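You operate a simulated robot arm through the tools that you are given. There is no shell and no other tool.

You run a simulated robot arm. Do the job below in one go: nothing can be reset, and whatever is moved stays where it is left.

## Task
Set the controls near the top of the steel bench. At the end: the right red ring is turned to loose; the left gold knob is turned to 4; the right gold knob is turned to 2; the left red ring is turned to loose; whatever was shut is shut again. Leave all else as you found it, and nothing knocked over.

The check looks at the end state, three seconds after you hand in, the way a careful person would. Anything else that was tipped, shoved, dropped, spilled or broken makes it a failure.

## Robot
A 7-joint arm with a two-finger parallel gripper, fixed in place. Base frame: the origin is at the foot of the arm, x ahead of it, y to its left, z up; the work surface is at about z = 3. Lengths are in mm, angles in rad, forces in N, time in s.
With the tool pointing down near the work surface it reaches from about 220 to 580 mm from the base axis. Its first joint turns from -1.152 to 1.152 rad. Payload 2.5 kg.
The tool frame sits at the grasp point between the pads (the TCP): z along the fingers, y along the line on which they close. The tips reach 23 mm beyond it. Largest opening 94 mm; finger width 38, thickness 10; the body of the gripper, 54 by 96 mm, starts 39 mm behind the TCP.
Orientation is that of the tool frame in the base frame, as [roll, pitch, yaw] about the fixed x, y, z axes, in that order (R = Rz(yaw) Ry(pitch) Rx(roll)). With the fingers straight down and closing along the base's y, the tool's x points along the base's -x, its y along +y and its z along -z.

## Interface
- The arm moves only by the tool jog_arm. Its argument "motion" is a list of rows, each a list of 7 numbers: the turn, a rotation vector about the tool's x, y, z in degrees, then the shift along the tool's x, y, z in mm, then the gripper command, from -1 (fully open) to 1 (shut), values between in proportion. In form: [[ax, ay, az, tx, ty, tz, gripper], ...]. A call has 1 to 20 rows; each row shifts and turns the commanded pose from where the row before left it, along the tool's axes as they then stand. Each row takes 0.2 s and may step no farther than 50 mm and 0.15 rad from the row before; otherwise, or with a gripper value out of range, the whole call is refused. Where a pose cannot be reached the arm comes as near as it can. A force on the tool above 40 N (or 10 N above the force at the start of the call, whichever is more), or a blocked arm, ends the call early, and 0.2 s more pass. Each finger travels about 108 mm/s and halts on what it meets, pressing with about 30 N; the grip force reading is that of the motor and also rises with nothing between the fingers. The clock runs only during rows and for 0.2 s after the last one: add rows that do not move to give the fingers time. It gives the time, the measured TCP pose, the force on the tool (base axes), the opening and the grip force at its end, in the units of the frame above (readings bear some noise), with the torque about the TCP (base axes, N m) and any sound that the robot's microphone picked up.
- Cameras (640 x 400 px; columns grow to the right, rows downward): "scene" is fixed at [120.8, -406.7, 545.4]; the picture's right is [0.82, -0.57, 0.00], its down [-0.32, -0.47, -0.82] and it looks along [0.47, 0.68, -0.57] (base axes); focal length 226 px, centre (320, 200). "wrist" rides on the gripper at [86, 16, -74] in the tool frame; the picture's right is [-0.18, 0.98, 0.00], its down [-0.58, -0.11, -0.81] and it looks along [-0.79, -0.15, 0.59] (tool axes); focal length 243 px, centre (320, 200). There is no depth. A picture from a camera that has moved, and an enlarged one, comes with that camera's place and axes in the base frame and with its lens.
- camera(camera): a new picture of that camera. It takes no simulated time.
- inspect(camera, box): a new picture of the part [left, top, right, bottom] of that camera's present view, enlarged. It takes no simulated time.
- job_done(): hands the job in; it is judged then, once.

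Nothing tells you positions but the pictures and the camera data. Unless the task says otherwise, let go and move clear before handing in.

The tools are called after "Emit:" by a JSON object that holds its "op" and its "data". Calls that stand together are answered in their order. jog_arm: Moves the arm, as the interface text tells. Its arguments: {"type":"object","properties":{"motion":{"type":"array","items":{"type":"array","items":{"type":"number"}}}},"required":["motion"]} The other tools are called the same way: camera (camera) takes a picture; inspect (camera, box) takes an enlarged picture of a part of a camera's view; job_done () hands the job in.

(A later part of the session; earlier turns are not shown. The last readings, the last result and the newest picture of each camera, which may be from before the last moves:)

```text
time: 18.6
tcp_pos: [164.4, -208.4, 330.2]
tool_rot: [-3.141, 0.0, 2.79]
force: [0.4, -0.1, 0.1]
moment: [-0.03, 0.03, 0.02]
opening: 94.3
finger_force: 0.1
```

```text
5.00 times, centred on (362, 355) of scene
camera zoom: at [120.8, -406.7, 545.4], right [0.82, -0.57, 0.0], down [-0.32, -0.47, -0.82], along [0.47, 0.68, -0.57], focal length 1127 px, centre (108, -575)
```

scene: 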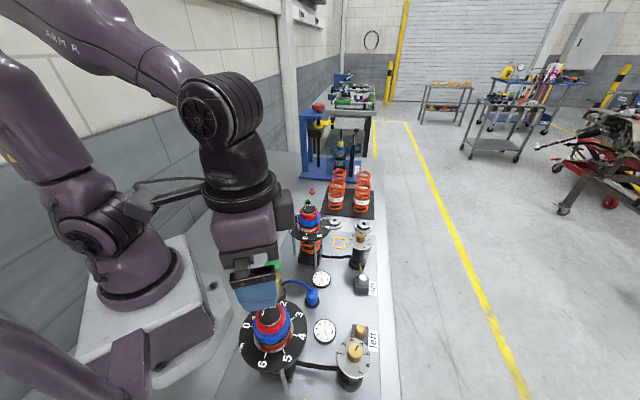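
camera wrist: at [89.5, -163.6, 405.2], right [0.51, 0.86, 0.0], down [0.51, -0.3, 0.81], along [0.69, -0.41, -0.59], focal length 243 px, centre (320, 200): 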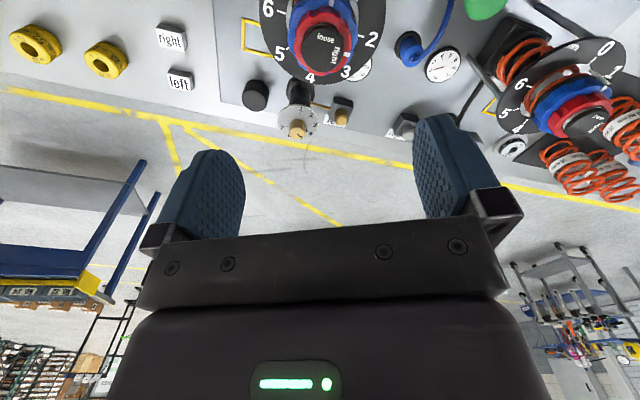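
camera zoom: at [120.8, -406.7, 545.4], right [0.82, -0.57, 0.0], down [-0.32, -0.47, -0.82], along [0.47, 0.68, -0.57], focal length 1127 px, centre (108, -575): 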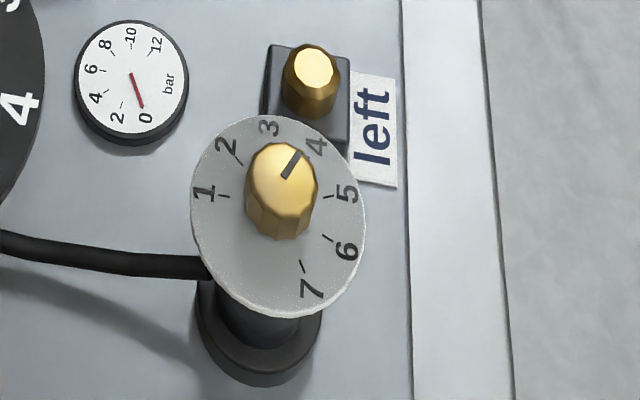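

Left knob reads 4 in the scene view. Now a close look at the left red ring from the hover.

Emit:
{"op": "inspect", "data": {"camera": "wrist", "box": [250, 0, 400, 100]}}

Emit:
{"op": "inspect", "data": {"camera": "wrist", "box": [285, 0, 365, 60]}}

Emit:
{"op": "inspect", "data": {"camera": "scene", "box": [230, 285, 320, 345]}}

```text
4.00 times, centred on (325, 50) of wrist
camera zoom: at [89.5, -163.6, 405.2], right [0.51, 0.86, 0.0], down [0.51, -0.3, 0.81], along [0.69, -0.41, -0.59], focal length 970 px, centre (300, 800)
```

zoom: 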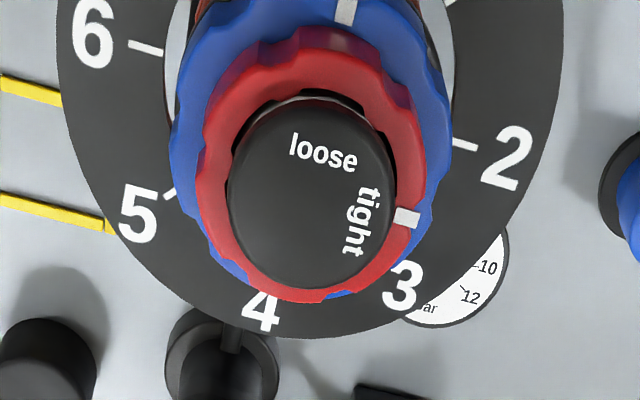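

```text
6.67 times, centred on (325, 30) of wrist
camera zoom: at [89.5, -163.6, 405.2], right [0.51, 0.86, 0.0], down [0.51, -0.3, 0.81], along [0.69, -0.41, -0.59], focal length 1618 px, centre (287, 1333)
```

zoom: 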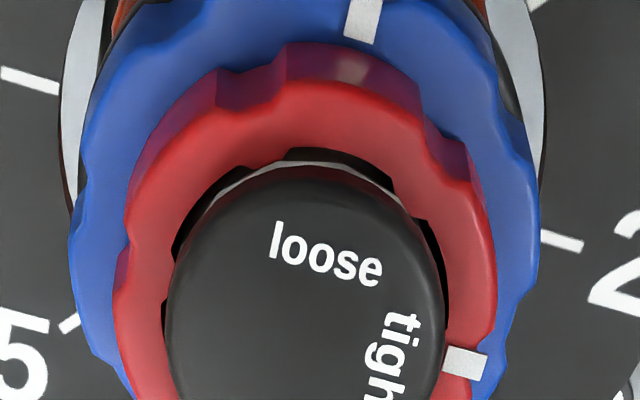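

```text
6.67 times, centred on (275, 315) of scene
camera zoom: at [120.8, -406.7, 545.4], right [0.82, -0.57, 0.0], down [-0.32, -0.47, -0.82], along [0.47, 0.68, -0.57], focal length 1503 px, centre (620, -567)
```

zoom: 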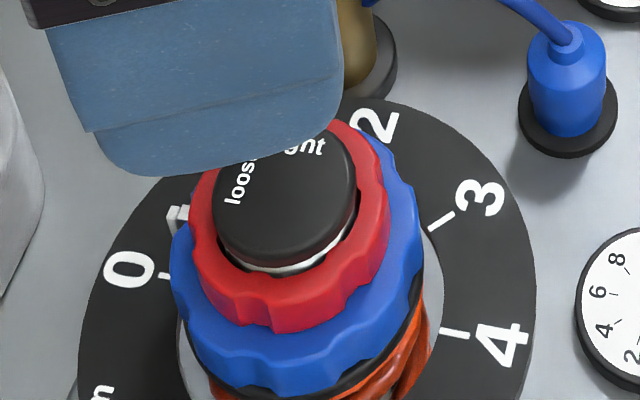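

The ring geometry: the axis is at about (163.5, -205), the red ring spans z ≈ 172–186, and the cap top is at z ≈ 197. The mark is at "tight" (~45° in base) and "loose" is at ~135°, so it needs +90° about vertical. I'll centre, turn the wrist back and descend partway.

Emit:
{"op": "jog_arm", "data": {"motion": [[0, 0, 0, 2.1, 2.9, 0, -1], [0, 0, 7, 0, 0, 0, -1], [0, 0, 7, 0, 0, 0, -1], [0, 0, 6, 0, 0, 0, -1], [0, 0, 0, 0, 0, 40, -1], [0, 0, 0, 0, 0, 40, -1], [0, 0, 0, 0, 0, 0, -1]]}}

Emit:
{"op": "inspect", "data": {"camera": "wrist", "box": [240, 20, 400, 150]}}

Emit:
{"op": "camera", "data": {"camera": "scene"}}

```text
time: 20.2
tcp_pos: [161.3, -202.5, 248.7]
tool_rot: [3.141, 0.0, 2.442]
force: [-0.7, 0.4, 0.5]
moment: [0.0, 0.01, 0.0]
opening: 94.2
finger_force: 0.0
```

```text
3.08 times, centred on (320, 85) of wrist
camera zoom: at [107.9, -136.0, 324.7], right [0.77, 0.63, 0.0], down [0.38, -0.46, 0.81], along [0.51, -0.62, -0.59], focal length 746 px, centre (320, 554)
```

zoom: 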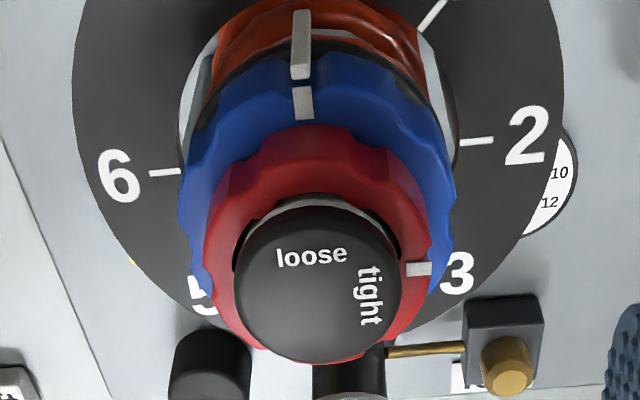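

```text
taken
```

scene: 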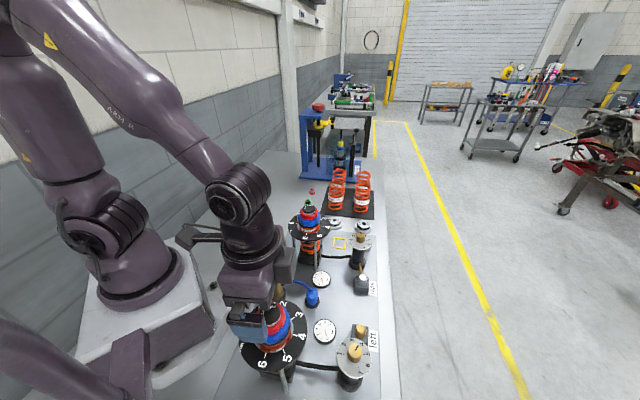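

Emit:
{"op": "jog_arm", "data": {"motion": [[0, 0, 0, 0, 0, 20, -1], [0, 0, 0, 0, 0, 20, -1], [0, 0, 0, 0, 0, 0, -1]]}}

Emit:
{"op": "camera", "data": {"camera": "wrist"}}

Emit:
{"op": "inspect", "data": {"camera": "scene", "box": [215, 270, 335, 370]}}

```text
time: 21.0
tcp_pos: [162.6, -205.6, 209.9]
tool_rot: [-3.141, 0.0, 2.445]
force: [0.7, -0.3, -0.1]
moment: [0.0, -0.01, 0.01]
opening: 94.1
finger_force: 0.1
```

```text
taken
camera wrist: at [108.2, -137.2, 284.8], right [0.77, 0.63, 0.0], down [0.38, -0.46, 0.81], along [0.51, -0.62, -0.59], focal length 243 px, centre (320, 200)
```

wrist: 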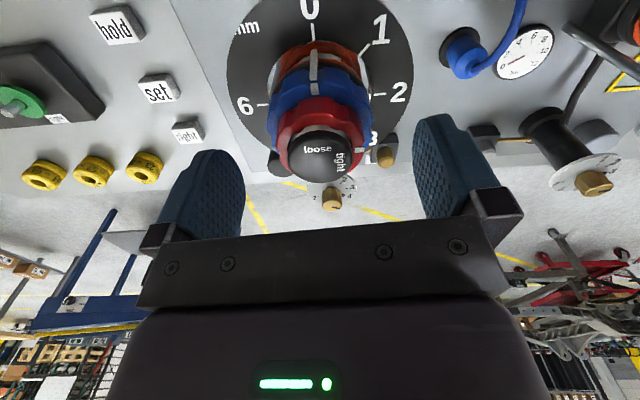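

```text
4.00 times, centred on (275, 320) of scene
camera zoom: at [120.8, -406.7, 545.4], right [0.82, -0.57, 0.0], down [-0.32, -0.47, -0.82], along [0.47, 0.68, -0.57], focal length 902 px, centre (500, -280)
```

zoom: 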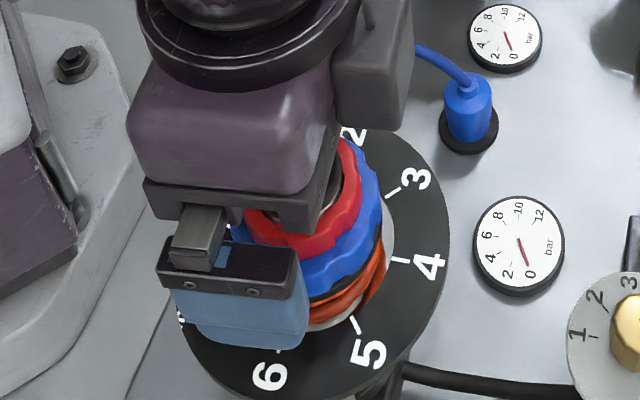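

Emit:
{"op": "inspect", "data": {"camera": "wrist", "box": [220, 60, 420, 210]}}

Emit:
{"op": "inspect", "data": {"camera": "wrist", "box": [0, 0, 200, 140]}}

```text
2.67 times, centred on (320, 135) of wrist
camera zoom: at [108.2, -137.2, 284.8], right [0.77, 0.63, 0.0], down [0.38, -0.46, 0.81], along [0.51, -0.62, -0.59], focal length 647 px, centre (320, 373)
```

zoom: 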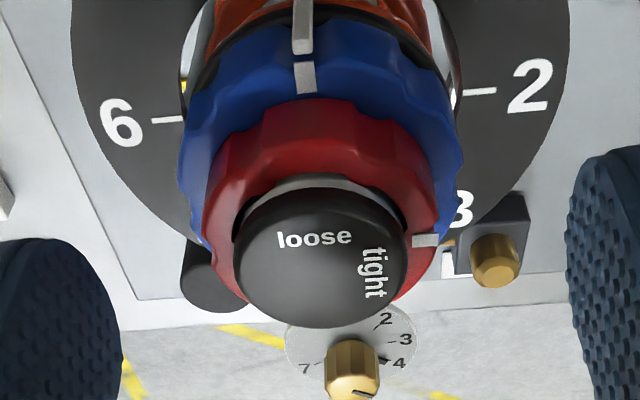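

```text
2.86 times, centred on (100, 70) of wrist
camera zoom: at [108.2, -137.2, 284.8], right [0.77, 0.63, 0.0], down [0.38, -0.46, 0.81], along [0.51, -0.62, -0.59], focal length 693 px, centre (949, 571)
```

zoom: 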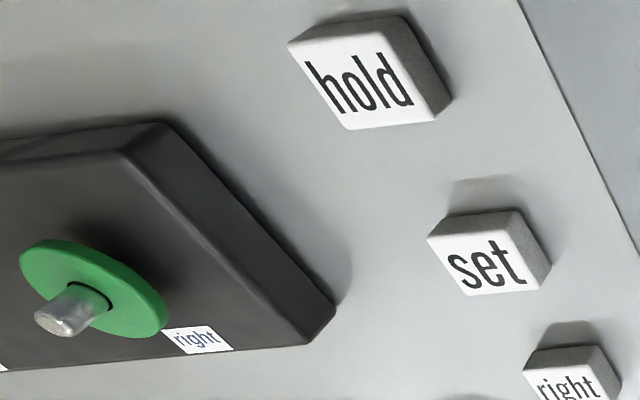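

I want the axis position exact in both directions before gripping, so I'll rise and rotate the wrist 90°, which also tests the joint range, and check the sideways centring from there.

Emit:
{"op": "jog_arm", "data": {"motion": [[0, 0, 0, 0, 0, -30, -1], [0, 0, 0, 0, 0, -30, -1], [0, 0, -8, 0, 0, 0, -1], [0, 0, -8, 0, 0, 0, -1], [0, 0, -8, 0, 0, 0, -1], [0, 0, -8, 0, 0, 0, -1], [0, 0, -8, 0, 0, 0, -1], [0, 0, -8, 0, 0, 0, -1], [0, 0, -8, 0, 0, 0, -1], [0, 0, -8, 0, 0, 0, -1], [0, 0, -8, 0, 0, 0, -1], [0, 0, -8, 0, 0, 0, -1], [0, 0, -8, 0, 0, 0, -1], [0, 0, -2, 0, 0, 0, -1], [0, 0, 0, 0, 0, 0, -1]]}}

Emit:
{"op": "inspect", "data": {"camera": "wrist", "box": [240, 0, 400, 130]}}

Emit:
{"op": "camera", "data": {"camera": "scene"}}

```text
time: 24.2
tcp_pos: [163.1, -204.5, 270.5]
tool_rot: [-3.141, -0.001, -2.267]
force: [0.4, -0.3, 0.3]
moment: [0.0, 0.02, 0.0]
opening: 93.9
finger_force: 0.2
```

```text
3.08 times, centred on (320, 65) of wrist
camera zoom: at [96.5, -260.4, 345.2], right [-0.64, 0.77, 0.0], down [0.46, 0.38, 0.81], along [0.62, 0.51, -0.59], focal length 746 px, centre (320, 615)
```

zoom: 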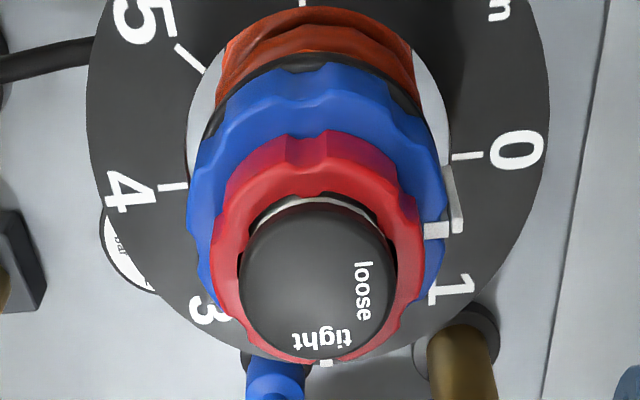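

```text
taken
```

scene: 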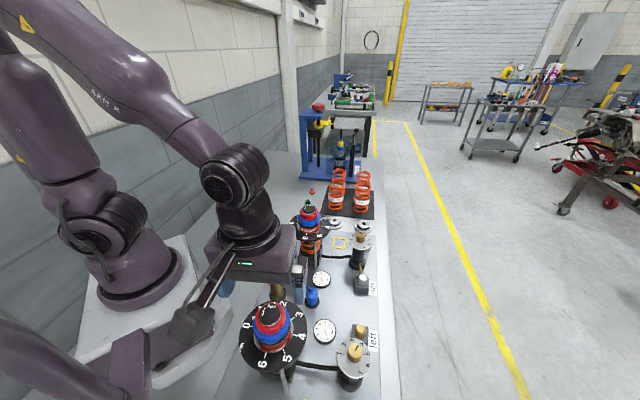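

The axis is within 0.7 mm of the TCP from both directions. I'll nudge, rotate back to the start orientation and descend so the tips sit around z = 180, on the red ring and above the blue.

Emit:
{"op": "jog_arm", "data": {"motion": [[0, 0, 0, 0.4, -0.6, 0, -1], [0, 0, 8, 0, 0, 0, -1], [0, 0, 8, 0, 0, 0, -1], [0, 0, 8, 0, 0, 0, -1], [0, 0, 8, 0, 0, 0, -1], [0, 0, 8, 0, 0, 0, -1], [0, 0, 8, 0, 0, 0, -1], [0, 0, 8, 0, 0, 0, -1], [0, 0, 8, 0, 0, 0, -1], [0, 0, 8, 0, 0, 0, -1], [0, 0, 8, 0, 0, 0, -1], [0, 0, 8, 0, 0, 0, -1], [0, 0, 2, 0, 0, 0, -1], [0, 0, 0, 0, 0, 30, -1], [0, 0, 0, 0, 0, 25, -1], [0, 0, 0, 0, 0, 12, -1], [0, 0, 0, 0, 0, 0, -1]]}}

Emit:
{"op": "inspect", "data": {"camera": "wrist", "box": [220, 60, 420, 210]}}

Emit:
{"op": "inspect", "data": {"camera": "scene", "box": [235, 295, 315, 365]}}

```text
time: 27.8
tcp_pos: [162.5, -204.8, 202.9]
tool_rot: [3.14, 0.002, 2.443]
force: [-0.2, -0.8, 0.0]
moment: [0.04, 0.02, 0.02]
opening: 93.9
finger_force: 0.1
```

```text
2.67 times, centred on (320, 135) of wrist
camera zoom: at [108.6, -137.5, 278.1], right [0.77, 0.63, 0.0], down [0.38, -0.46, 0.81], along [0.51, -0.62, -0.59], focal length 647 px, centre (320, 373)
```

zoom: 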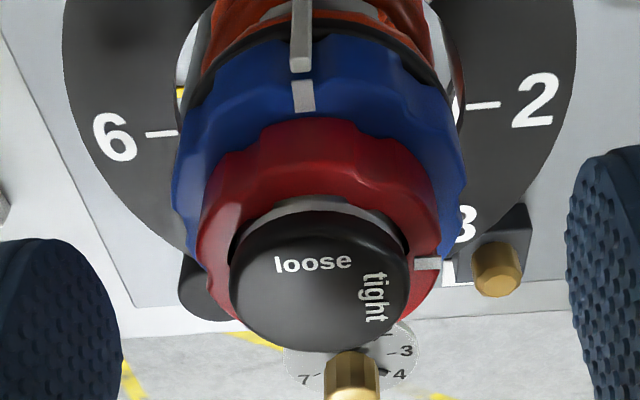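

```text
5.71 times, centred on (275, 330) of scene
camera zoom: at [120.8, -406.7, 545.4], right [0.82, -0.57, 0.0], down [-0.32, -0.47, -0.82], along [0.47, 0.68, -0.57], focal length 1288 px, centre (577, -543)
```

zoom: 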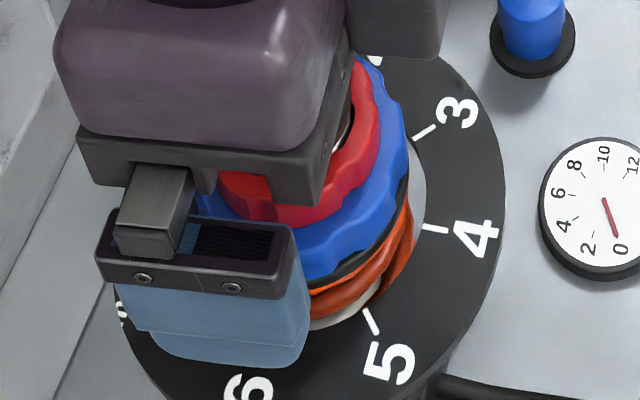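

Emit:
{"op": "jog_arm", "data": {"motion": [[0, 0, 0, 0, 0, 0, -0.3], [0, 0, 0, 0, 0, 0, -0.15], [0, 0, 0, 0, 0, 0, -0.15], [0, 0, 0, 0, 0, 0, -0.15]]}}

Emit:
{"op": "inspect", "data": {"camera": "wrist", "box": [220, 60, 420, 210]}}

Emit:
{"op": "inspect", "data": {"camera": "scene", "box": [235, 295, 315, 365]}}

```text
time: 28.8
tcp_pos: [163.9, -204.1, 203.2]
tool_rot: [-3.141, 0.001, 2.444]
force: [0.3, -0.9, -0.4]
moment: [-0.01, -0.01, 0.0]
opening: 53.9
finger_force: 0.0
```

```text
2.67 times, centred on (320, 135) of wrist
camera zoom: at [108.7, -137.5, 278.4], right [0.77, 0.64, 0.0], down [0.38, -0.46, 0.81], along [0.51, -0.62, -0.59], focal length 647 px, centre (320, 373)
```

zoom: 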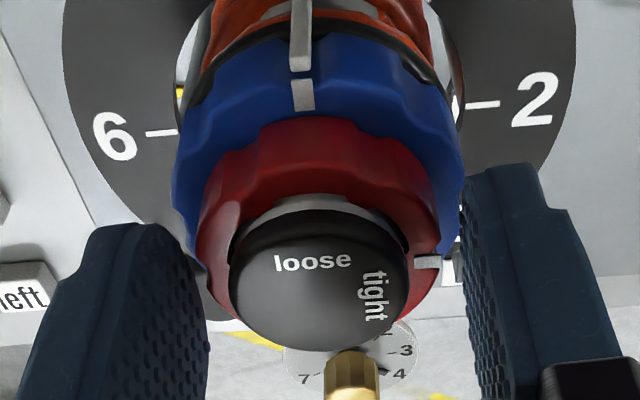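

```text
5.71 times, centred on (275, 330) of scene
camera zoom: at [120.8, -406.7, 545.4], right [0.82, -0.57, 0.0], down [-0.32, -0.47, -0.82], along [0.47, 0.68, -0.57], focal length 1288 px, centre (577, -543)
```

zoom: 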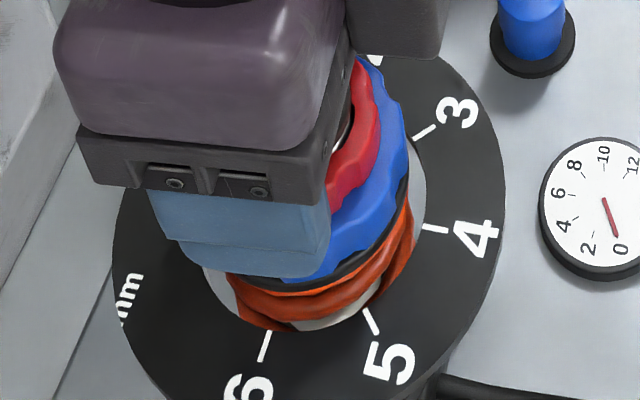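

Tips are a few millimetres above the blue ring's top, level with the red ring. Closing on the red ring.

Emit:
{"op": "jog_arm", "data": {"motion": [[0, 0, 0, 0, 0, 0, -0.05], [0, 0, 0, 0, 0, 0, 0.05], [0, 0, 0, 0, 0, 0, 0.2], [0, 0, 0, 0, 0, 0, 0.3], [0, 0, 0, 0, 0, 0, 0.3]]}}

Emit:
{"op": "inspect", "data": {"camera": "wrist", "box": [220, 60, 420, 210]}}

```text
time: 30.0
tcp_pos: [164.3, -204.0, 203.2]
tool_rot: [-3.141, -0.001, 2.445]
force: [-1.5, -1.7, -0.2]
moment: [-0.02, 0.04, 0.01]
opening: 45.6
finger_force: 45.3
```

```text
2.67 times, centred on (320, 135) of wrist
camera zoom: at [108.6, -137.5, 278.3], right [0.77, 0.63, 0.0], down [0.38, -0.46, 0.81], along [0.51, -0.62, -0.59], focal length 647 px, centre (320, 373)
```

zoom: 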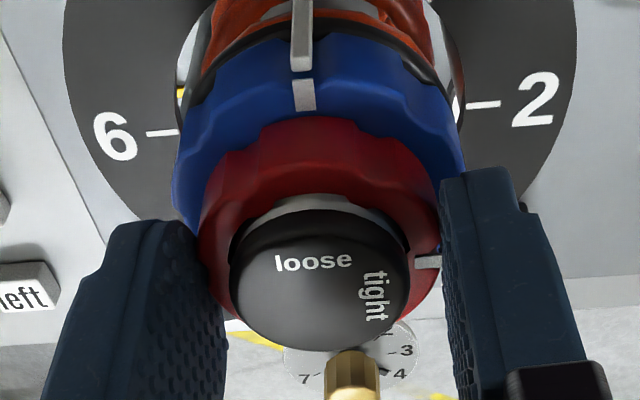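

Gripped cleanly at 45.6 mm with almost no side load. I'll turn +10° and check that only the red ring moves.

Emit:
{"op": "jog_arm", "data": {"motion": [[0, 0, -5, 0, 0, 0, 0.3], [0, 0, -5, 0, 0, 0, 0.3]]}}

Emit:
{"op": "inspect", "data": {"camera": "wrist", "box": [220, 60, 420, 210]}}

```text
time: 30.6
tcp_pos: [163.6, -205.3, 203.7]
tool_rot: [-3.141, 0.001, 2.622]
force: [-4.6, 0.5, -0.6]
moment: [-0.35, -0.29, -0.03]
opening: 45.7
finger_force: 45.2
```

```text
2.67 times, centred on (320, 135) of wrist
camera zoom: at [97.6, -148.4, 278.4], right [0.65, 0.76, 0.0], down [0.45, -0.38, 0.81], along [0.61, -0.52, -0.59], focal length 647 px, centre (320, 373)
```

zoom: 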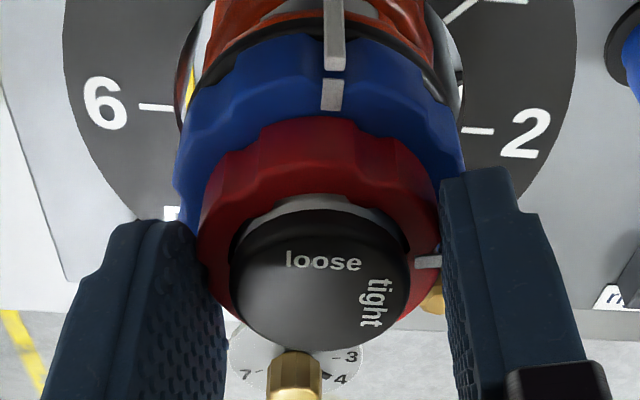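

The red ring turned with the gripper while blue and cap stayed put. Continuing in stages.

Emit:
{"op": "jog_arm", "data": {"motion": [[0, 0, -5, 0, 0, 0, 0.3], [0, 0, -5, 0, 0, 0, 0.3], [0, 0, -5, 0, 0, 0, 0.3], [0, 0, -5, 0, 0, 0, 0.3]]}}

Emit:
{"op": "inspect", "data": {"camera": "wrist", "box": [220, 60, 420, 210]}}

```text
time: 31.6
tcp_pos: [162.5, -204.5, 203.0]
tool_rot: [3.141, -0.001, 2.968]
force: [-5.0, 1.6, 15.4]
moment: [0.47, 0.78, -0.01]
opening: 45.6
finger_force: 44.8
```

```text
2.67 times, centred on (320, 135) of wrist
camera zoom: at [82.1, -174.6, 277.9], right [0.35, 0.94, 0.0], down [0.55, -0.21, 0.81], along [0.76, -0.28, -0.59], focal length 647 px, centre (320, 373)
```

zoom: 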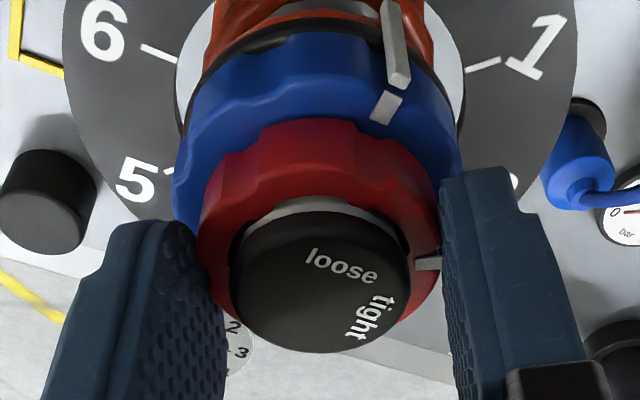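

Emit:
{"op": "jog_arm", "data": {"motion": [[0, 0, -5, 0, 0, -0.3, 0.3], [0, 0, -5, 0, 0, -0.2, 0.3], [0, 0, -5, 0, 0, 0, 0.3], [0, 0, -5, 0, 0, 0, 0.3]]}}

Emit:
{"op": "inspect", "data": {"camera": "wrist", "box": [220, 60, 420, 210]}}

```text
time: 32.6
tcp_pos: [163.8, -206.1, 204.0]
tool_rot: [3.141, 0.0, -2.964]
force: [-0.5, -1.4, -7.7]
moment: [0.1, 0.29, -0.01]
opening: 45.9
finger_force: 44.8
```

```text
2.67 times, centred on (320, 135) of wrist
camera zoom: at [76.6, -204.6, 278.5], right [0.01, 1.0, 0.0], down [0.59, -0.01, 0.81], along [0.81, -0.01, -0.59], focal length 647 px, centre (320, 373)
```

zoom: 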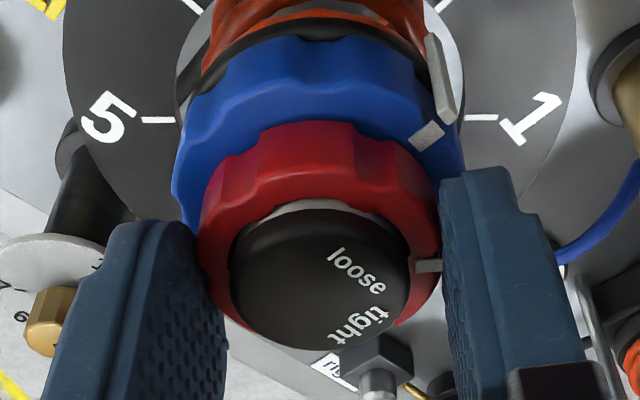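

Emit:
{"op": "jog_arm", "data": {"motion": [[0, 0, -5, 0, 0, 0.2, 0.3], [0, 0, -5, 0, 0, 0, 0.3], [0, 0, -5, 0, 0, 0, 0.3], [0, 0, -5, 0, 0, 0, 0.3]]}}

Emit:
{"op": "inspect", "data": {"camera": "wrist", "box": [220, 60, 420, 210]}}

```text
time: 33.6
tcp_pos: [163.6, -204.7, 202.1]
tool_rot: [-3.141, 0.0, -2.616]
force: [9.8, 0.4, -12.5]
moment: [-0.14, 0.37, 0.0]
opening: 45.7
finger_force: 45.1
```

```text
2.67 times, centred on (320, 135) of wrist
camera zoom: at [81.5, -234.6, 278.6], right [-0.34, 0.94, 0.0], down [0.56, 0.2, 0.81], along [0.76, 0.27, -0.59], focal length 647 px, centre (320, 373)
```

zoom: 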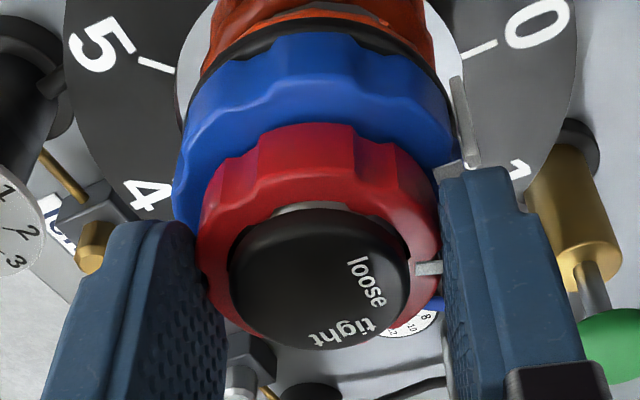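

70° done. The blue ring's white pointer is getting close to the right fingertip, so I'll check the height clearance before going on.

Emit:
{"op": "inspect", "data": {"camera": "wrist", "box": [340, 70, 420, 150]}}

Emit:
{"op": "inspect", "data": {"camera": "scene", "box": [235, 295, 315, 365]}}

```text
5.00 times, centred on (380, 110) of wrist
camera zoom: at [81.5, -234.6, 278.6], right [-0.34, 0.94, 0.0], down [0.56, 0.2, 0.81], along [0.76, 0.27, -0.59], focal length 1213 px, centre (20, 650)
```

zoom: 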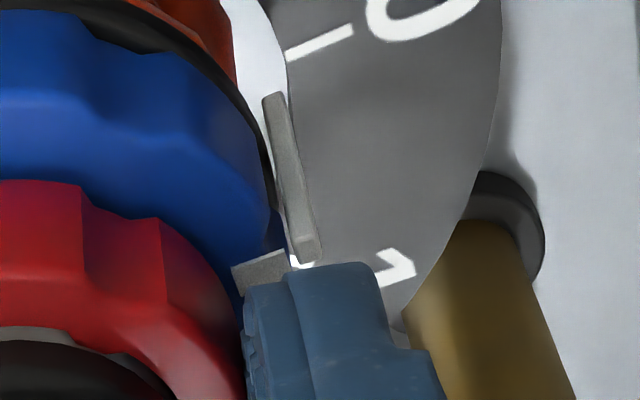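

```text
5.71 times, centred on (275, 330) of scene
camera zoom: at [120.8, -406.7, 545.3], right [0.82, -0.57, 0.0], down [-0.32, -0.47, -0.82], along [0.47, 0.68, -0.57], focal length 1288 px, centre (577, -543)
```

zoom: 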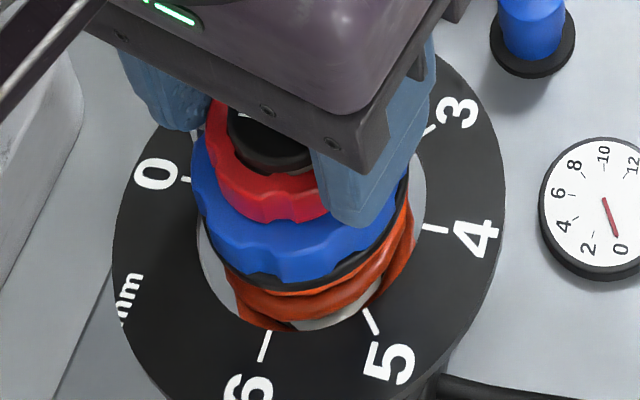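

The pointer's top is only about 2–3 mm below the fingertip, which is too tight. I'll release slightly, lift straight up and regrip with the wrist turned back so the fingers stay away from the blue pointer.

Emit:
{"op": "jog_arm", "data": {"motion": [[0, 0, 0, 0, 0, 0, -0.05], [0, 0, 0, 0, 0, 0, -0.05], [0, 0, 0, 0, 0, -20, -0.05], [0, 0, 0, 0, 0, -30, -1], [0, 0, 0, 0, 0, -20, -1], [0, 0, 0, 0, 0, 0, -1]]}}

Emit:
{"op": "inspect", "data": {"camera": "wrist", "box": [240, 0, 400, 130]}}

```text
time: 35.0
tcp_pos: [163.6, -204.2, 273.6]
tool_rot: [-3.141, 0.0, -2.618]
force: [-0.1, -0.3, -0.5]
moment: [-0.02, 0.01, 0.02]
opening: 94.1
finger_force: 0.0
```

```text
3.08 times, centred on (320, 65) of wrist
camera zoom: at [82.0, -235.0, 348.9], right [-0.33, 0.94, 0.0], down [0.56, 0.2, 0.81], along [0.76, 0.27, -0.59], focal length 746 px, centre (320, 615)
```

zoom: 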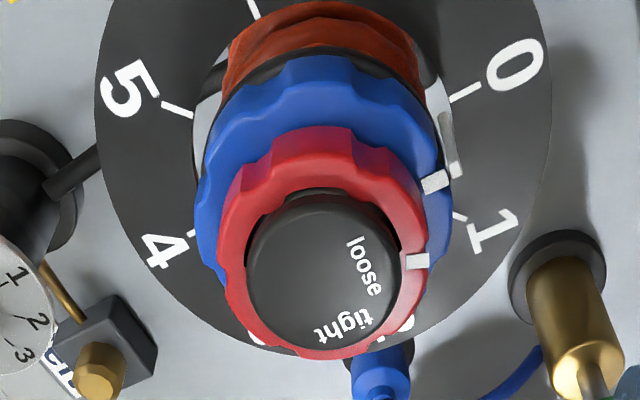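

Blue pointer is still at 135°, unchanged. The red mark is now at about 110–113°, so roughly 22° remain. I'll turn the wrist back 60° and regrip.

Emit:
{"op": "jog_arm", "data": {"motion": [[0, 0, 8, 0, 0, 0, -1], [0, 0, 8, 0, 0, 0, -1], [0, 0, 8, 0, 0, 0, -1], [0, 0, 8, 0, 0, 0, -1], [0, 0, 8, 0, 0, 0, -1], [0, 0, 8, 0, 0, 0, -1], [0, 0, 8, 0, 0, 0, -1], [0, 0, 4, 0, 0, 0, -1], [0, 0, 0, 0, 0, 30, -1], [0, 0, 0, 0, 0, 28, -1], [0, 0, 0, 0, 0, 12, -1], [0, 0, 0, 0, 0, 0, -1]]}}

Emit:
{"op": "inspect", "data": {"camera": "wrist", "box": [220, 60, 420, 210]}}

```text
time: 37.6
tcp_pos: [163.8, -205.7, 204.2]
tool_rot: [3.141, 0.001, 2.619]
force: [-0.4, 0.0, -0.3]
moment: [0.0, -0.02, 0.02]
opening: 93.8
finger_force: 0.2
```

```text
2.67 times, centred on (320, 135) of wrist
camera zoom: at [97.2, -149.0, 278.6], right [0.65, 0.76, 0.0], down [0.45, -0.38, 0.81], along [0.61, -0.52, -0.59], focal length 647 px, centre (320, 373)
```

zoom: 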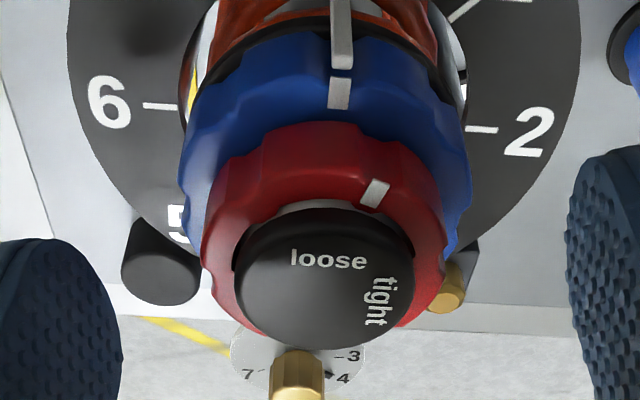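

Emit:
{"op": "jog_arm", "data": {"motion": [[0, 0, 0, 0, 0.7, 0, -1], [0, 0, 0, 0, 0, 0, -0.3], [0, 0, 0, 0, 0, 0, -0.1], [0, 0, 0, 0, 0, 0, 0.1], [0, 0, 0, 0, 0, 0, 0.3], [0, 0, 0, 0, 0, 0, 0.3]]}}

Emit:
{"op": "inspect", "data": {"camera": "wrist", "box": [220, 60, 420, 210]}}

```text
time: 39.0
tcp_pos: [163.2, -204.5, 204.3]
tool_rot: [3.141, 0.0, 2.619]
force: [1.2, 2.0, -0.7]
moment: [0.0, -0.06, 0.02]
opening: 45.6
finger_force: 44.8
```

```text
2.67 times, centred on (320, 135) of wrist
camera zoom: at [97.6, -148.3, 278.3], right [0.65, 0.76, 0.0], down [0.45, -0.38, 0.81], along [0.61, -0.52, -0.59], focal length 647 px, centre (320, 373)
```

zoom: 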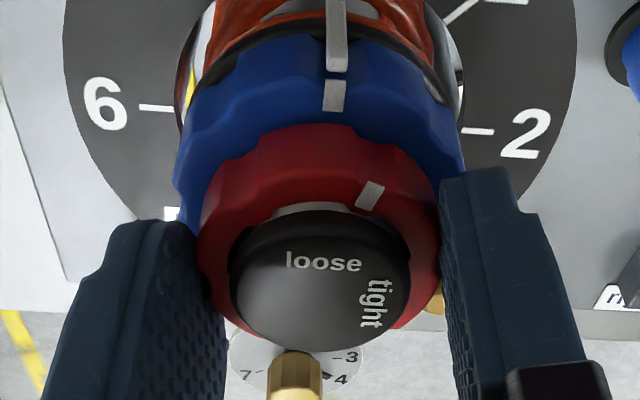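

Gripped well. Turning +24° in small steps.

Emit:
{"op": "jog_arm", "data": {"motion": [[0, 0, -4, 0, 0, 0, 0.3], [0, 0, -4, 0, 0, 0, 0.3], [0, 0, -4, 0, 0, 0, 0.3], [0, 0, -4, 0, 0, 0, 0.3], [0, 0, -4, 0, 0, 0, 0.3]]}}

Emit:
{"op": "inspect", "data": {"camera": "wrist", "box": [220, 60, 420, 210]}}

```text
time: 40.2
tcp_pos: [162.6, -204.5, 203.1]
tool_rot: [3.141, 0.0, 2.967]
force: [-4.4, 4.9, 4.4]
moment: [0.1, -0.15, -0.29]
opening: 46.0
finger_force: 45.2
```

```text
2.67 times, centred on (320, 135) of wrist
camera zoom: at [82.2, -174.6, 278.1], right [0.35, 0.94, 0.0], down [0.55, -0.21, 0.81], along [0.75, -0.28, -0.59], focal length 647 px, centre (320, 373)
```

zoom: 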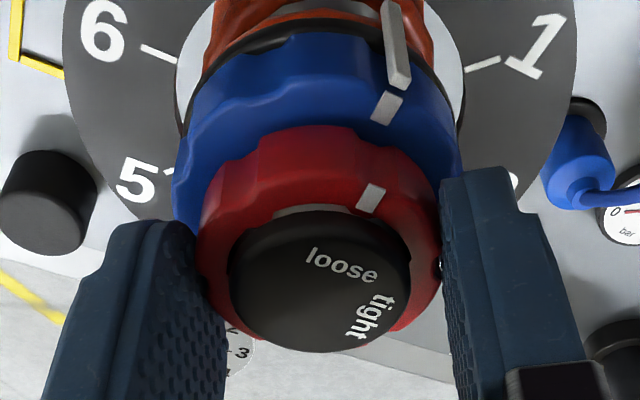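

Emit:
{"op": "jog_arm", "data": {"motion": [[0, 0, -2, 0, 0, 0, 0.3], [0, 0, -2, 0, 0, 0, 0.3]]}}

Emit:
{"op": "inspect", "data": {"camera": "wrist", "box": [270, 80, 390, 180]}}

```text
time: 40.8
tcp_pos: [163.4, -204.7, 203.8]
tool_rot: [3.141, 0.001, 3.035]
force: [4.0, 5.0, 0.4]
moment: [0.08, -0.31, -0.81]
opening: 45.5
finger_force: 45.0
```

```text
4.00 times, centred on (330, 130) of wrist
camera zoom: at [80.8, -180.2, 278.1], right [0.29, 0.96, 0.0], down [0.57, -0.17, 0.81], along [0.77, -0.23, -0.59], focal length 970 px, centre (280, 480)
```

zoom: 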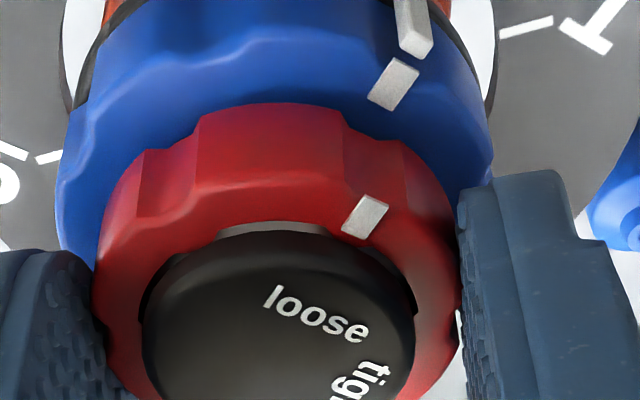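

The vertical moment rose to 0.81 Nm with no more movement of the mark, so the ring is at its end stop on "loose". I'll release, lift and inspect.

Emit:
{"op": "jog_arm", "data": {"motion": [[0, 0, 0, 0, 0, 0, -0.05], [0, 0, 0, 0, 0, 0, -0.1], [0, 0, 0, 0, 0, -20, -0.1], [0, 0, 0, 0, 0, -40, -1], [0, 0, 0, 0, 0, -40, -1], [0, 0, 0, 0, 0, -26, -1], [0, 0, 0, 0, 0, 0, -1]]}}

Emit:
{"op": "inspect", "data": {"camera": "wrist", "box": [250, 0, 400, 100]}}

Emit:
{"op": "inspect", "data": {"camera": "scene", "box": [230, 285, 320, 345]}}

```text
time: 42.4
tcp_pos: [163.7, -205.8, 329.8]
tool_rot: [3.14, 0.002, 3.037]
force: [0.2, -0.2, 0.1]
moment: [-0.02, 0.04, 0.01]
opening: 94.1
finger_force: 0.1
```

```text
4.00 times, centred on (325, 50) of wrist
camera zoom: at [80.2, -181.9, 405.1], right [0.29, 0.96, 0.0], down [0.57, -0.17, 0.81], along [0.77, -0.23, -0.59], focal length 970 px, centre (300, 800)
```

zoom: 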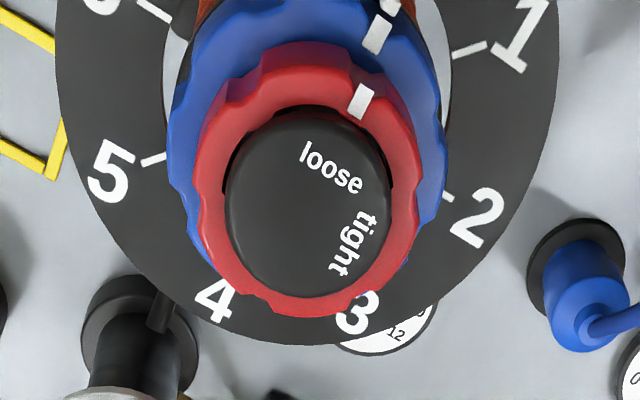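

```text
6.67 times, centred on (275, 315) of scene
camera zoom: at [120.8, -406.7, 545.4], right [0.82, -0.57, 0.0], down [-0.32, -0.47, -0.82], along [0.47, 0.68, -0.57], focal length 1503 px, centre (620, -567)
```

zoom: 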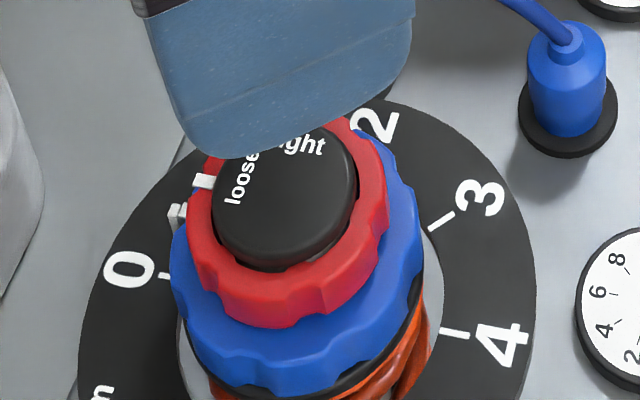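

The left ring mark now sits at "loose", and the blue ring and dial are unchanged. Next I'll move to the right unit, whose axis I estimate at (360, -12).

Emit:
{"op": "jog_arm", "data": {"motion": [[0, 0, 0, -21.9, 26.7, 0, -1], [0, 0, 0, -21.9, 26.7, 0, -1], [0, 0, 0, -21.9, 26.7, 0, -1], [0, 0, 0, -21.9, 26.7, 0, -1], [0, 0, 0, -21.9, 26.7, 0, -1], [0, 0, 0, -21.9, 26.7, 0, -1], [0, 0, 0, -21.9, 26.7, 0, -1], [0, 0, 0, -21.9, 26.7, 0, -1], [0, 0, 0, 0, 0, 0, -1]]}}

Emit:
{"op": "inspect", "data": {"camera": "wrist", "box": [250, 0, 400, 100]}}

Emit:
{"op": "camera", "data": {"camera": "wrist"}}

Emit:
{"op": "inspect", "data": {"camera": "scene", "box": [220, 280, 400, 400]}}

Emit:
{"op": "inspect", "data": {"camera": "scene", "box": [270, 180, 390, 270]}}

```text
time: 44.4
tcp_pos: [361.2, -9.3, 330.2]
tool_rot: [-3.141, 0.001, 3.038]
force: [0.4, 0.2, -0.1]
moment: [0.02, -0.02, 0.04]
opening: 94.1
finger_force: 0.1
```

```text
4.00 times, centred on (325, 50) of wrist
camera zoom: at [278.0, 15.1, 405.0], right [0.29, 0.96, 0.0], down [0.57, -0.17, 0.81], along [0.77, -0.23, -0.59], focal length 970 px, centre (300, 800)
```

zoom: 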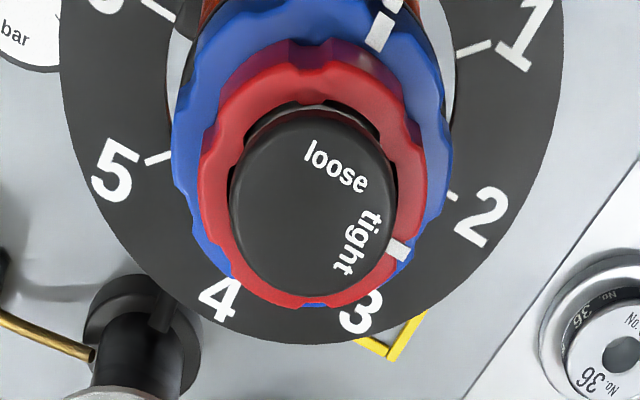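

```text
taken
camera wrist: at [278.0, 15.1, 405.0], right [0.29, 0.96, 0.0], down [0.57, -0.17, 0.81], along [0.77, -0.23, -0.59], focal length 243 px, centre (320, 200)
```

wrist: 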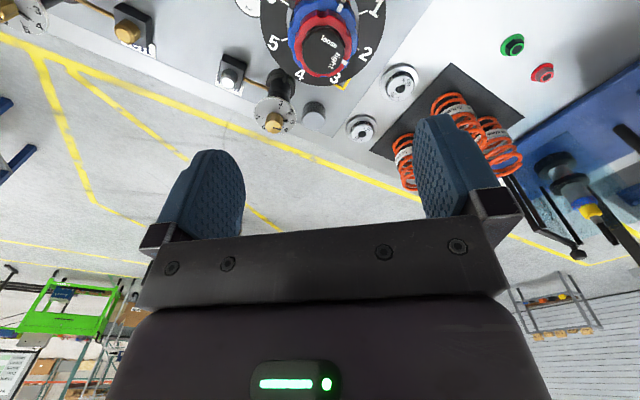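

```text
3.33 times, centred on (310, 340) of scene
camera zoom: at [120.8, -406.7, 545.4], right [0.82, -0.57, 0.0], down [-0.32, -0.47, -0.82], along [0.47, 0.68, -0.57], focal length 752 px, centre (353, -267)
```

zoom: 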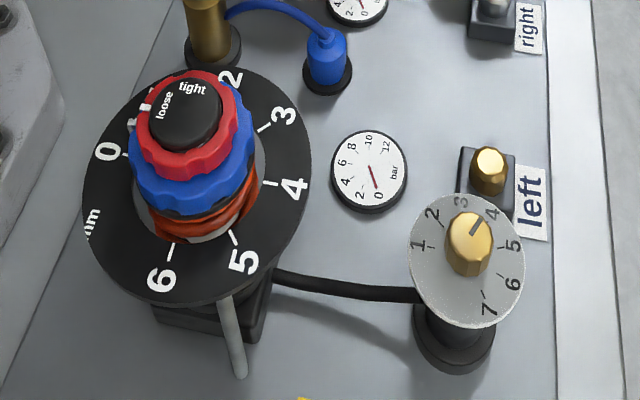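

```text
4.44 times, centred on (330, 225) of scene
camera zoom: at [120.8, -406.7, 545.4], right [0.82, -0.57, 0.0], down [-0.32, -0.47, -0.82], along [0.47, 0.68, -0.57], focal length 1002 px, centre (276, 89)
```

zoom: 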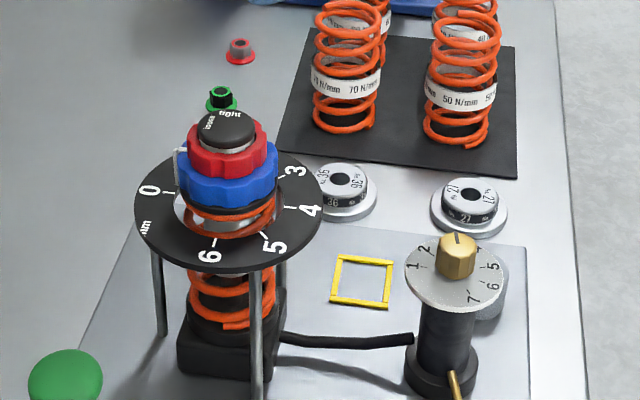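

The right ring's mark is at "tight", with the same layout as the left. I'll nudge the centring and rotate the wrist to about -80°, checking the range and the sideways centring from there.

Emit:
{"op": "jog_arm", "data": {"motion": [[0, 0, 0, 1.4, 1.2, 0, -1], [0, 0, 8, 0, 0, 0, -1], [0, 0, 8, 0, 0, 0, -1], [0, 0, 8, 0, 0, 0, -1], [0, 0, 8, 0, 0, 0, -1], [0, 0, 8, 0, 0, 0, -1], [0, 0, 8, 0, 0, 0, -1], [0, 0, 8, 0, 0, 0, -1], [0, 0, 8, 0, 0, 0, -1], [0, 0, 8, 0, 0, 0, -1], [0, 0, 2, 0, 0, 0, -1], [0, 0, 0, 0, 0, 0, -1]]}}

Emit:
{"op": "inspect", "data": {"camera": "wrist", "box": [250, 0, 400, 100]}}

Emit:
{"op": "camera", "data": {"camera": "scene"}}

```text
time: 47.0
tcp_pos: [358.9, -9.6, 329.7]
tool_rot: [-3.141, 0.0, 1.742]
force: [0.8, -0.5, 0.1]
moment: [0.0, -0.01, -0.01]
opening: 94.0
finger_force: 0.0
```

```text
4.00 times, centred on (325, 50) of wrist
camera zoom: at [361.6, 78.4, 404.7], right [1.0, -0.01, 0.0], down [-0.01, -0.59, 0.81], along [-0.01, -0.81, -0.59], focal length 970 px, centre (300, 800)
```

zoom: 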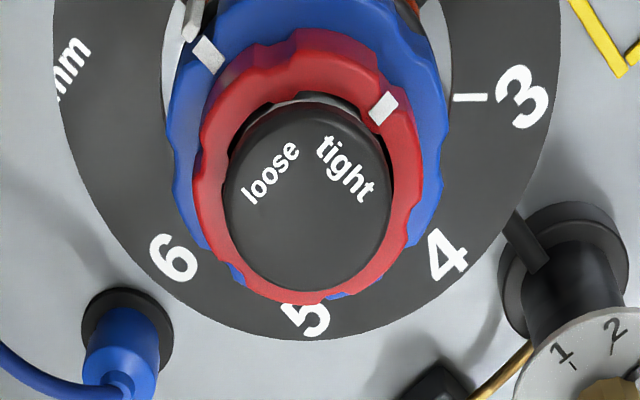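

```text
taken
```

scene: 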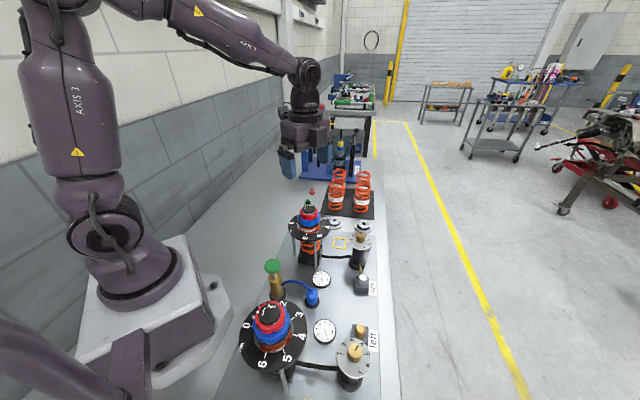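

Range is fine and the ring is centred sideways here too. Descending in stages at this orientation.

Emit:
{"op": "jog_arm", "data": {"motion": [[0, 0, 0, 0, 0, 40, -1], [0, 0, 0, 0, 0, 40, -1], [0, 0, 0, 0, 0, 20, -1], [0, 0, 0, 0, 0, 0, -1]]}}

Emit:
{"op": "inspect", "data": {"camera": "wrist", "box": [220, 60, 420, 210]}}

Emit:
{"op": "inspect", "data": {"camera": "scene", "box": [260, 170, 370, 260]}}

```text
time: 48.0
tcp_pos: [358.7, -8.3, 230.3]
tool_rot: [3.14, 0.0, 1.743]
force: [0.3, 0.7, 0.0]
moment: [0.02, 0.02, -0.05]
opening: 94.0
finger_force: 0.1
```

```text
2.67 times, centred on (320, 135) of wrist
camera zoom: at [361.8, 79.4, 304.7], right [1.0, -0.01, 0.0], down [-0.01, -0.59, 0.81], along [-0.01, -0.81, -0.59], focal length 647 px, centre (320, 373)
```

zoom: 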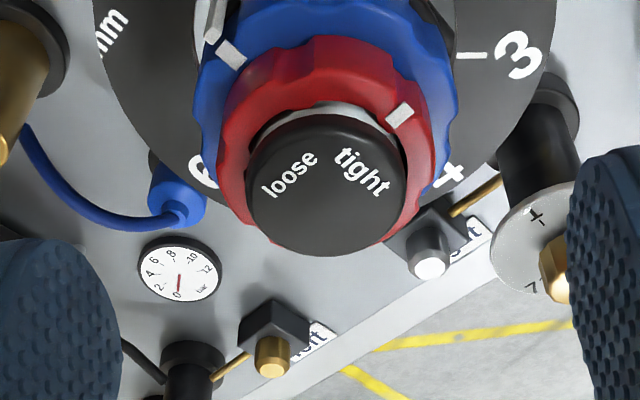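

```text
4.44 times, centred on (315, 215) of scene
camera zoom: at [120.8, -406.7, 545.4], right [0.82, -0.57, 0.0], down [-0.32, -0.47, -0.82], along [0.47, 0.68, -0.57], focal length 1002 px, centre (342, 133)
```

zoom: 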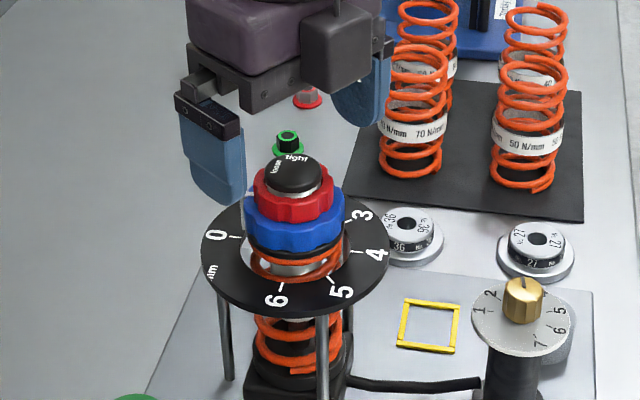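

Emit:
{"op": "jog_arm", "data": {"motion": [[0, 0, 0, 1.8, 1.2, 8, -1], [0, 0, 0, 0, 0, 8, -1], [0, 0, 0, 0, 0, 0, -1]]}}

Emit:
{"op": "inspect", "data": {"camera": "wrist", "box": [220, 60, 420, 210]}}

```text
time: 48.8
tcp_pos: [360.0, -6.2, 213.6]
tool_rot: [3.141, -0.001, 1.744]
force: [0.3, -0.2, 0.3]
moment: [0.03, 0.01, -0.01]
opening: 94.1
finger_force: 0.1
```

```text
2.67 times, centred on (320, 135) of wrist
camera zoom: at [362.1, 81.0, 288.9], right [1.0, -0.01, 0.0], down [-0.01, -0.59, 0.81], along [-0.01, -0.81, -0.59], focal length 647 px, centre (320, 373)
```

zoom: 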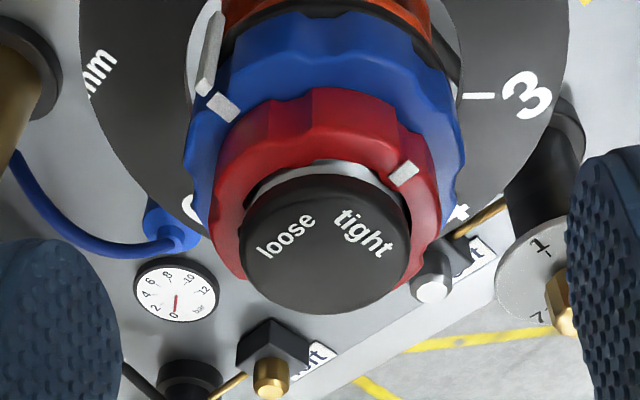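

Emit:
{"op": "jog_arm", "data": {"motion": [[0, 0, 0, 0, 0.9, 5, -1], [0, 0, 0, 0, 0, 5.5, -1], [0, 0, 0, 0, 0, 0, -0.15], [0, 0, 0, 0, 0, 0, -0.15], [0, 0, 0, 0, 0, 0, -0.15]]}}

Emit:
{"op": "inspect", "data": {"camera": "wrist", "box": [220, 60, 420, 210]}}

Emit:
{"op": "inspect", "data": {"camera": "scene", "box": [280, 190, 340, 240]}}

```text
time: 50.0
tcp_pos: [361.3, -8.0, 203.5]
tool_rot: [3.139, 0.001, 1.745]
force: [-0.1, -0.7, -0.3]
moment: [-0.03, -0.02, 0.02]
opening: 53.9
finger_force: 0.0
```

```text
2.67 times, centred on (320, 135) of wrist
camera zoom: at [362.8, 80.0, 278.8], right [1.0, -0.01, 0.0], down [-0.01, -0.59, 0.81], along [-0.01, -0.81, -0.59], focal length 647 px, centre (320, 373)
```

zoom: 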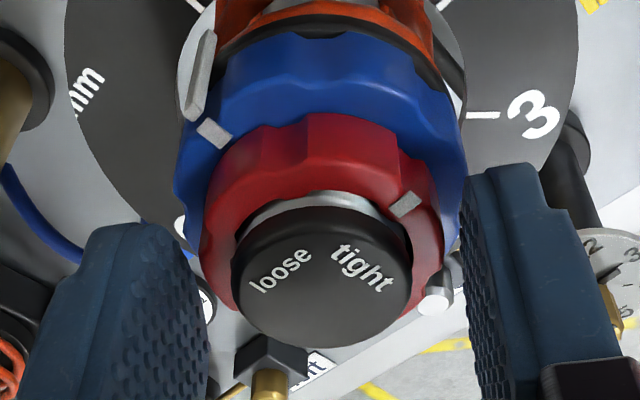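

```text
8.00 times, centred on (310, 215) of scene
camera zoom: at [120.8, -406.7, 545.4], right [0.82, -0.57, 0.0], down [-0.32, -0.47, -0.82], along [0.47, 0.68, -0.57], focal length 1804 px, centre (400, 80)
```

zoom: 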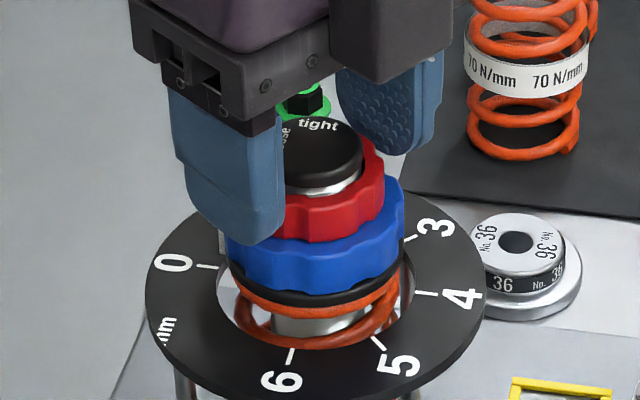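

Well centred now. Closing on the right red ring.

Emit:
{"op": "jog_arm", "data": {"motion": [[0, 0, 0, 0, 0.3, 0, -0.05], [0, 0, 0, 0, 0, 0, 0.05], [0, 0, 0, 0, 0, 0, 0.2], [0, 0, 0, 0, 0, 0, 0.3], [0, 0, 0, 0, 0, 0, 0.3]]}}

Emit:
{"op": "inspect", "data": {"camera": "wrist", "box": [220, 60, 420, 210]}}

```text
time: 51.2
tcp_pos: [360.2, -7.0, 204.7]
tool_rot: [3.141, 0.0, 1.745]
force: [-3.0, -1.3, 1.3]
moment: [0.03, -0.17, 0.03]
opening: 45.8
finger_force: 44.6
```

```text
2.67 times, centred on (320, 135) of wrist
camera zoom: at [363.1, 80.2, 278.5], right [1.0, -0.01, 0.0], down [-0.01, -0.59, 0.81], along [-0.01, -0.81, -0.59], focal length 647 px, centre (320, 373)
```

zoom: 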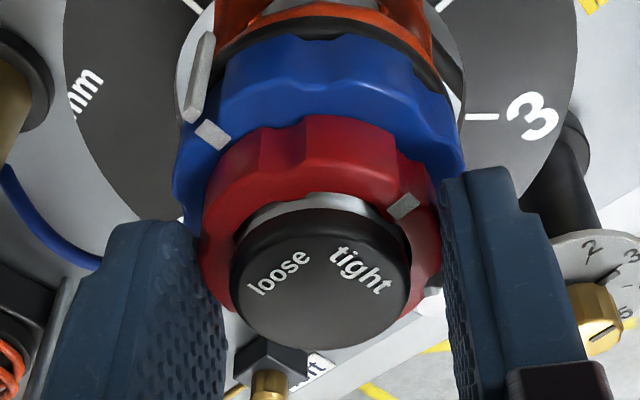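

Emit:
{"op": "jog_arm", "data": {"motion": [[0, 0, -5, 0, 0, 0, 0.3], [0, 0, -5, 0, 0, 0, 0.3], [0, 0, -5, 0, 0, 0, 0.3], [0, 0, -5, 0, 0, 0, 0.3]]}}

Emit:
{"op": "inspect", "data": {"camera": "wrist", "box": [220, 60, 420, 210]}}

```text
time: 52.2
tcp_pos: [361.2, -7.8, 203.1]
tool_rot: [3.141, 0.0, 2.097]
force: [3.2, -0.3, 0.1]
moment: [0.31, 0.29, -0.01]
opening: 45.9
finger_force: 45.3
```

```text
2.67 times, centred on (320, 135) of wrist
camera zoom: at [332.9, 75.2, 278.5], right [0.94, 0.33, 0.0], down [0.2, -0.56, 0.81], along [0.27, -0.76, -0.59], focal length 647 px, centre (320, 373)
```

zoom: 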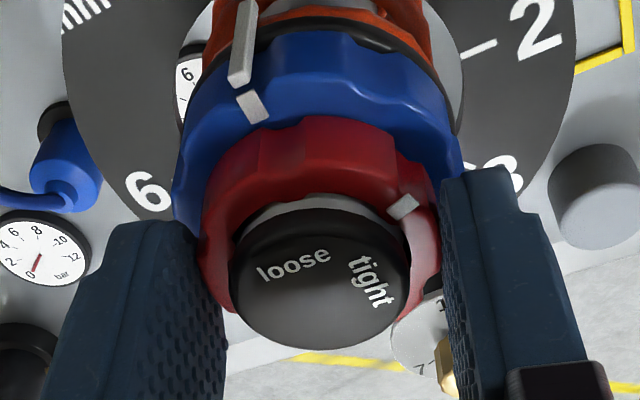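

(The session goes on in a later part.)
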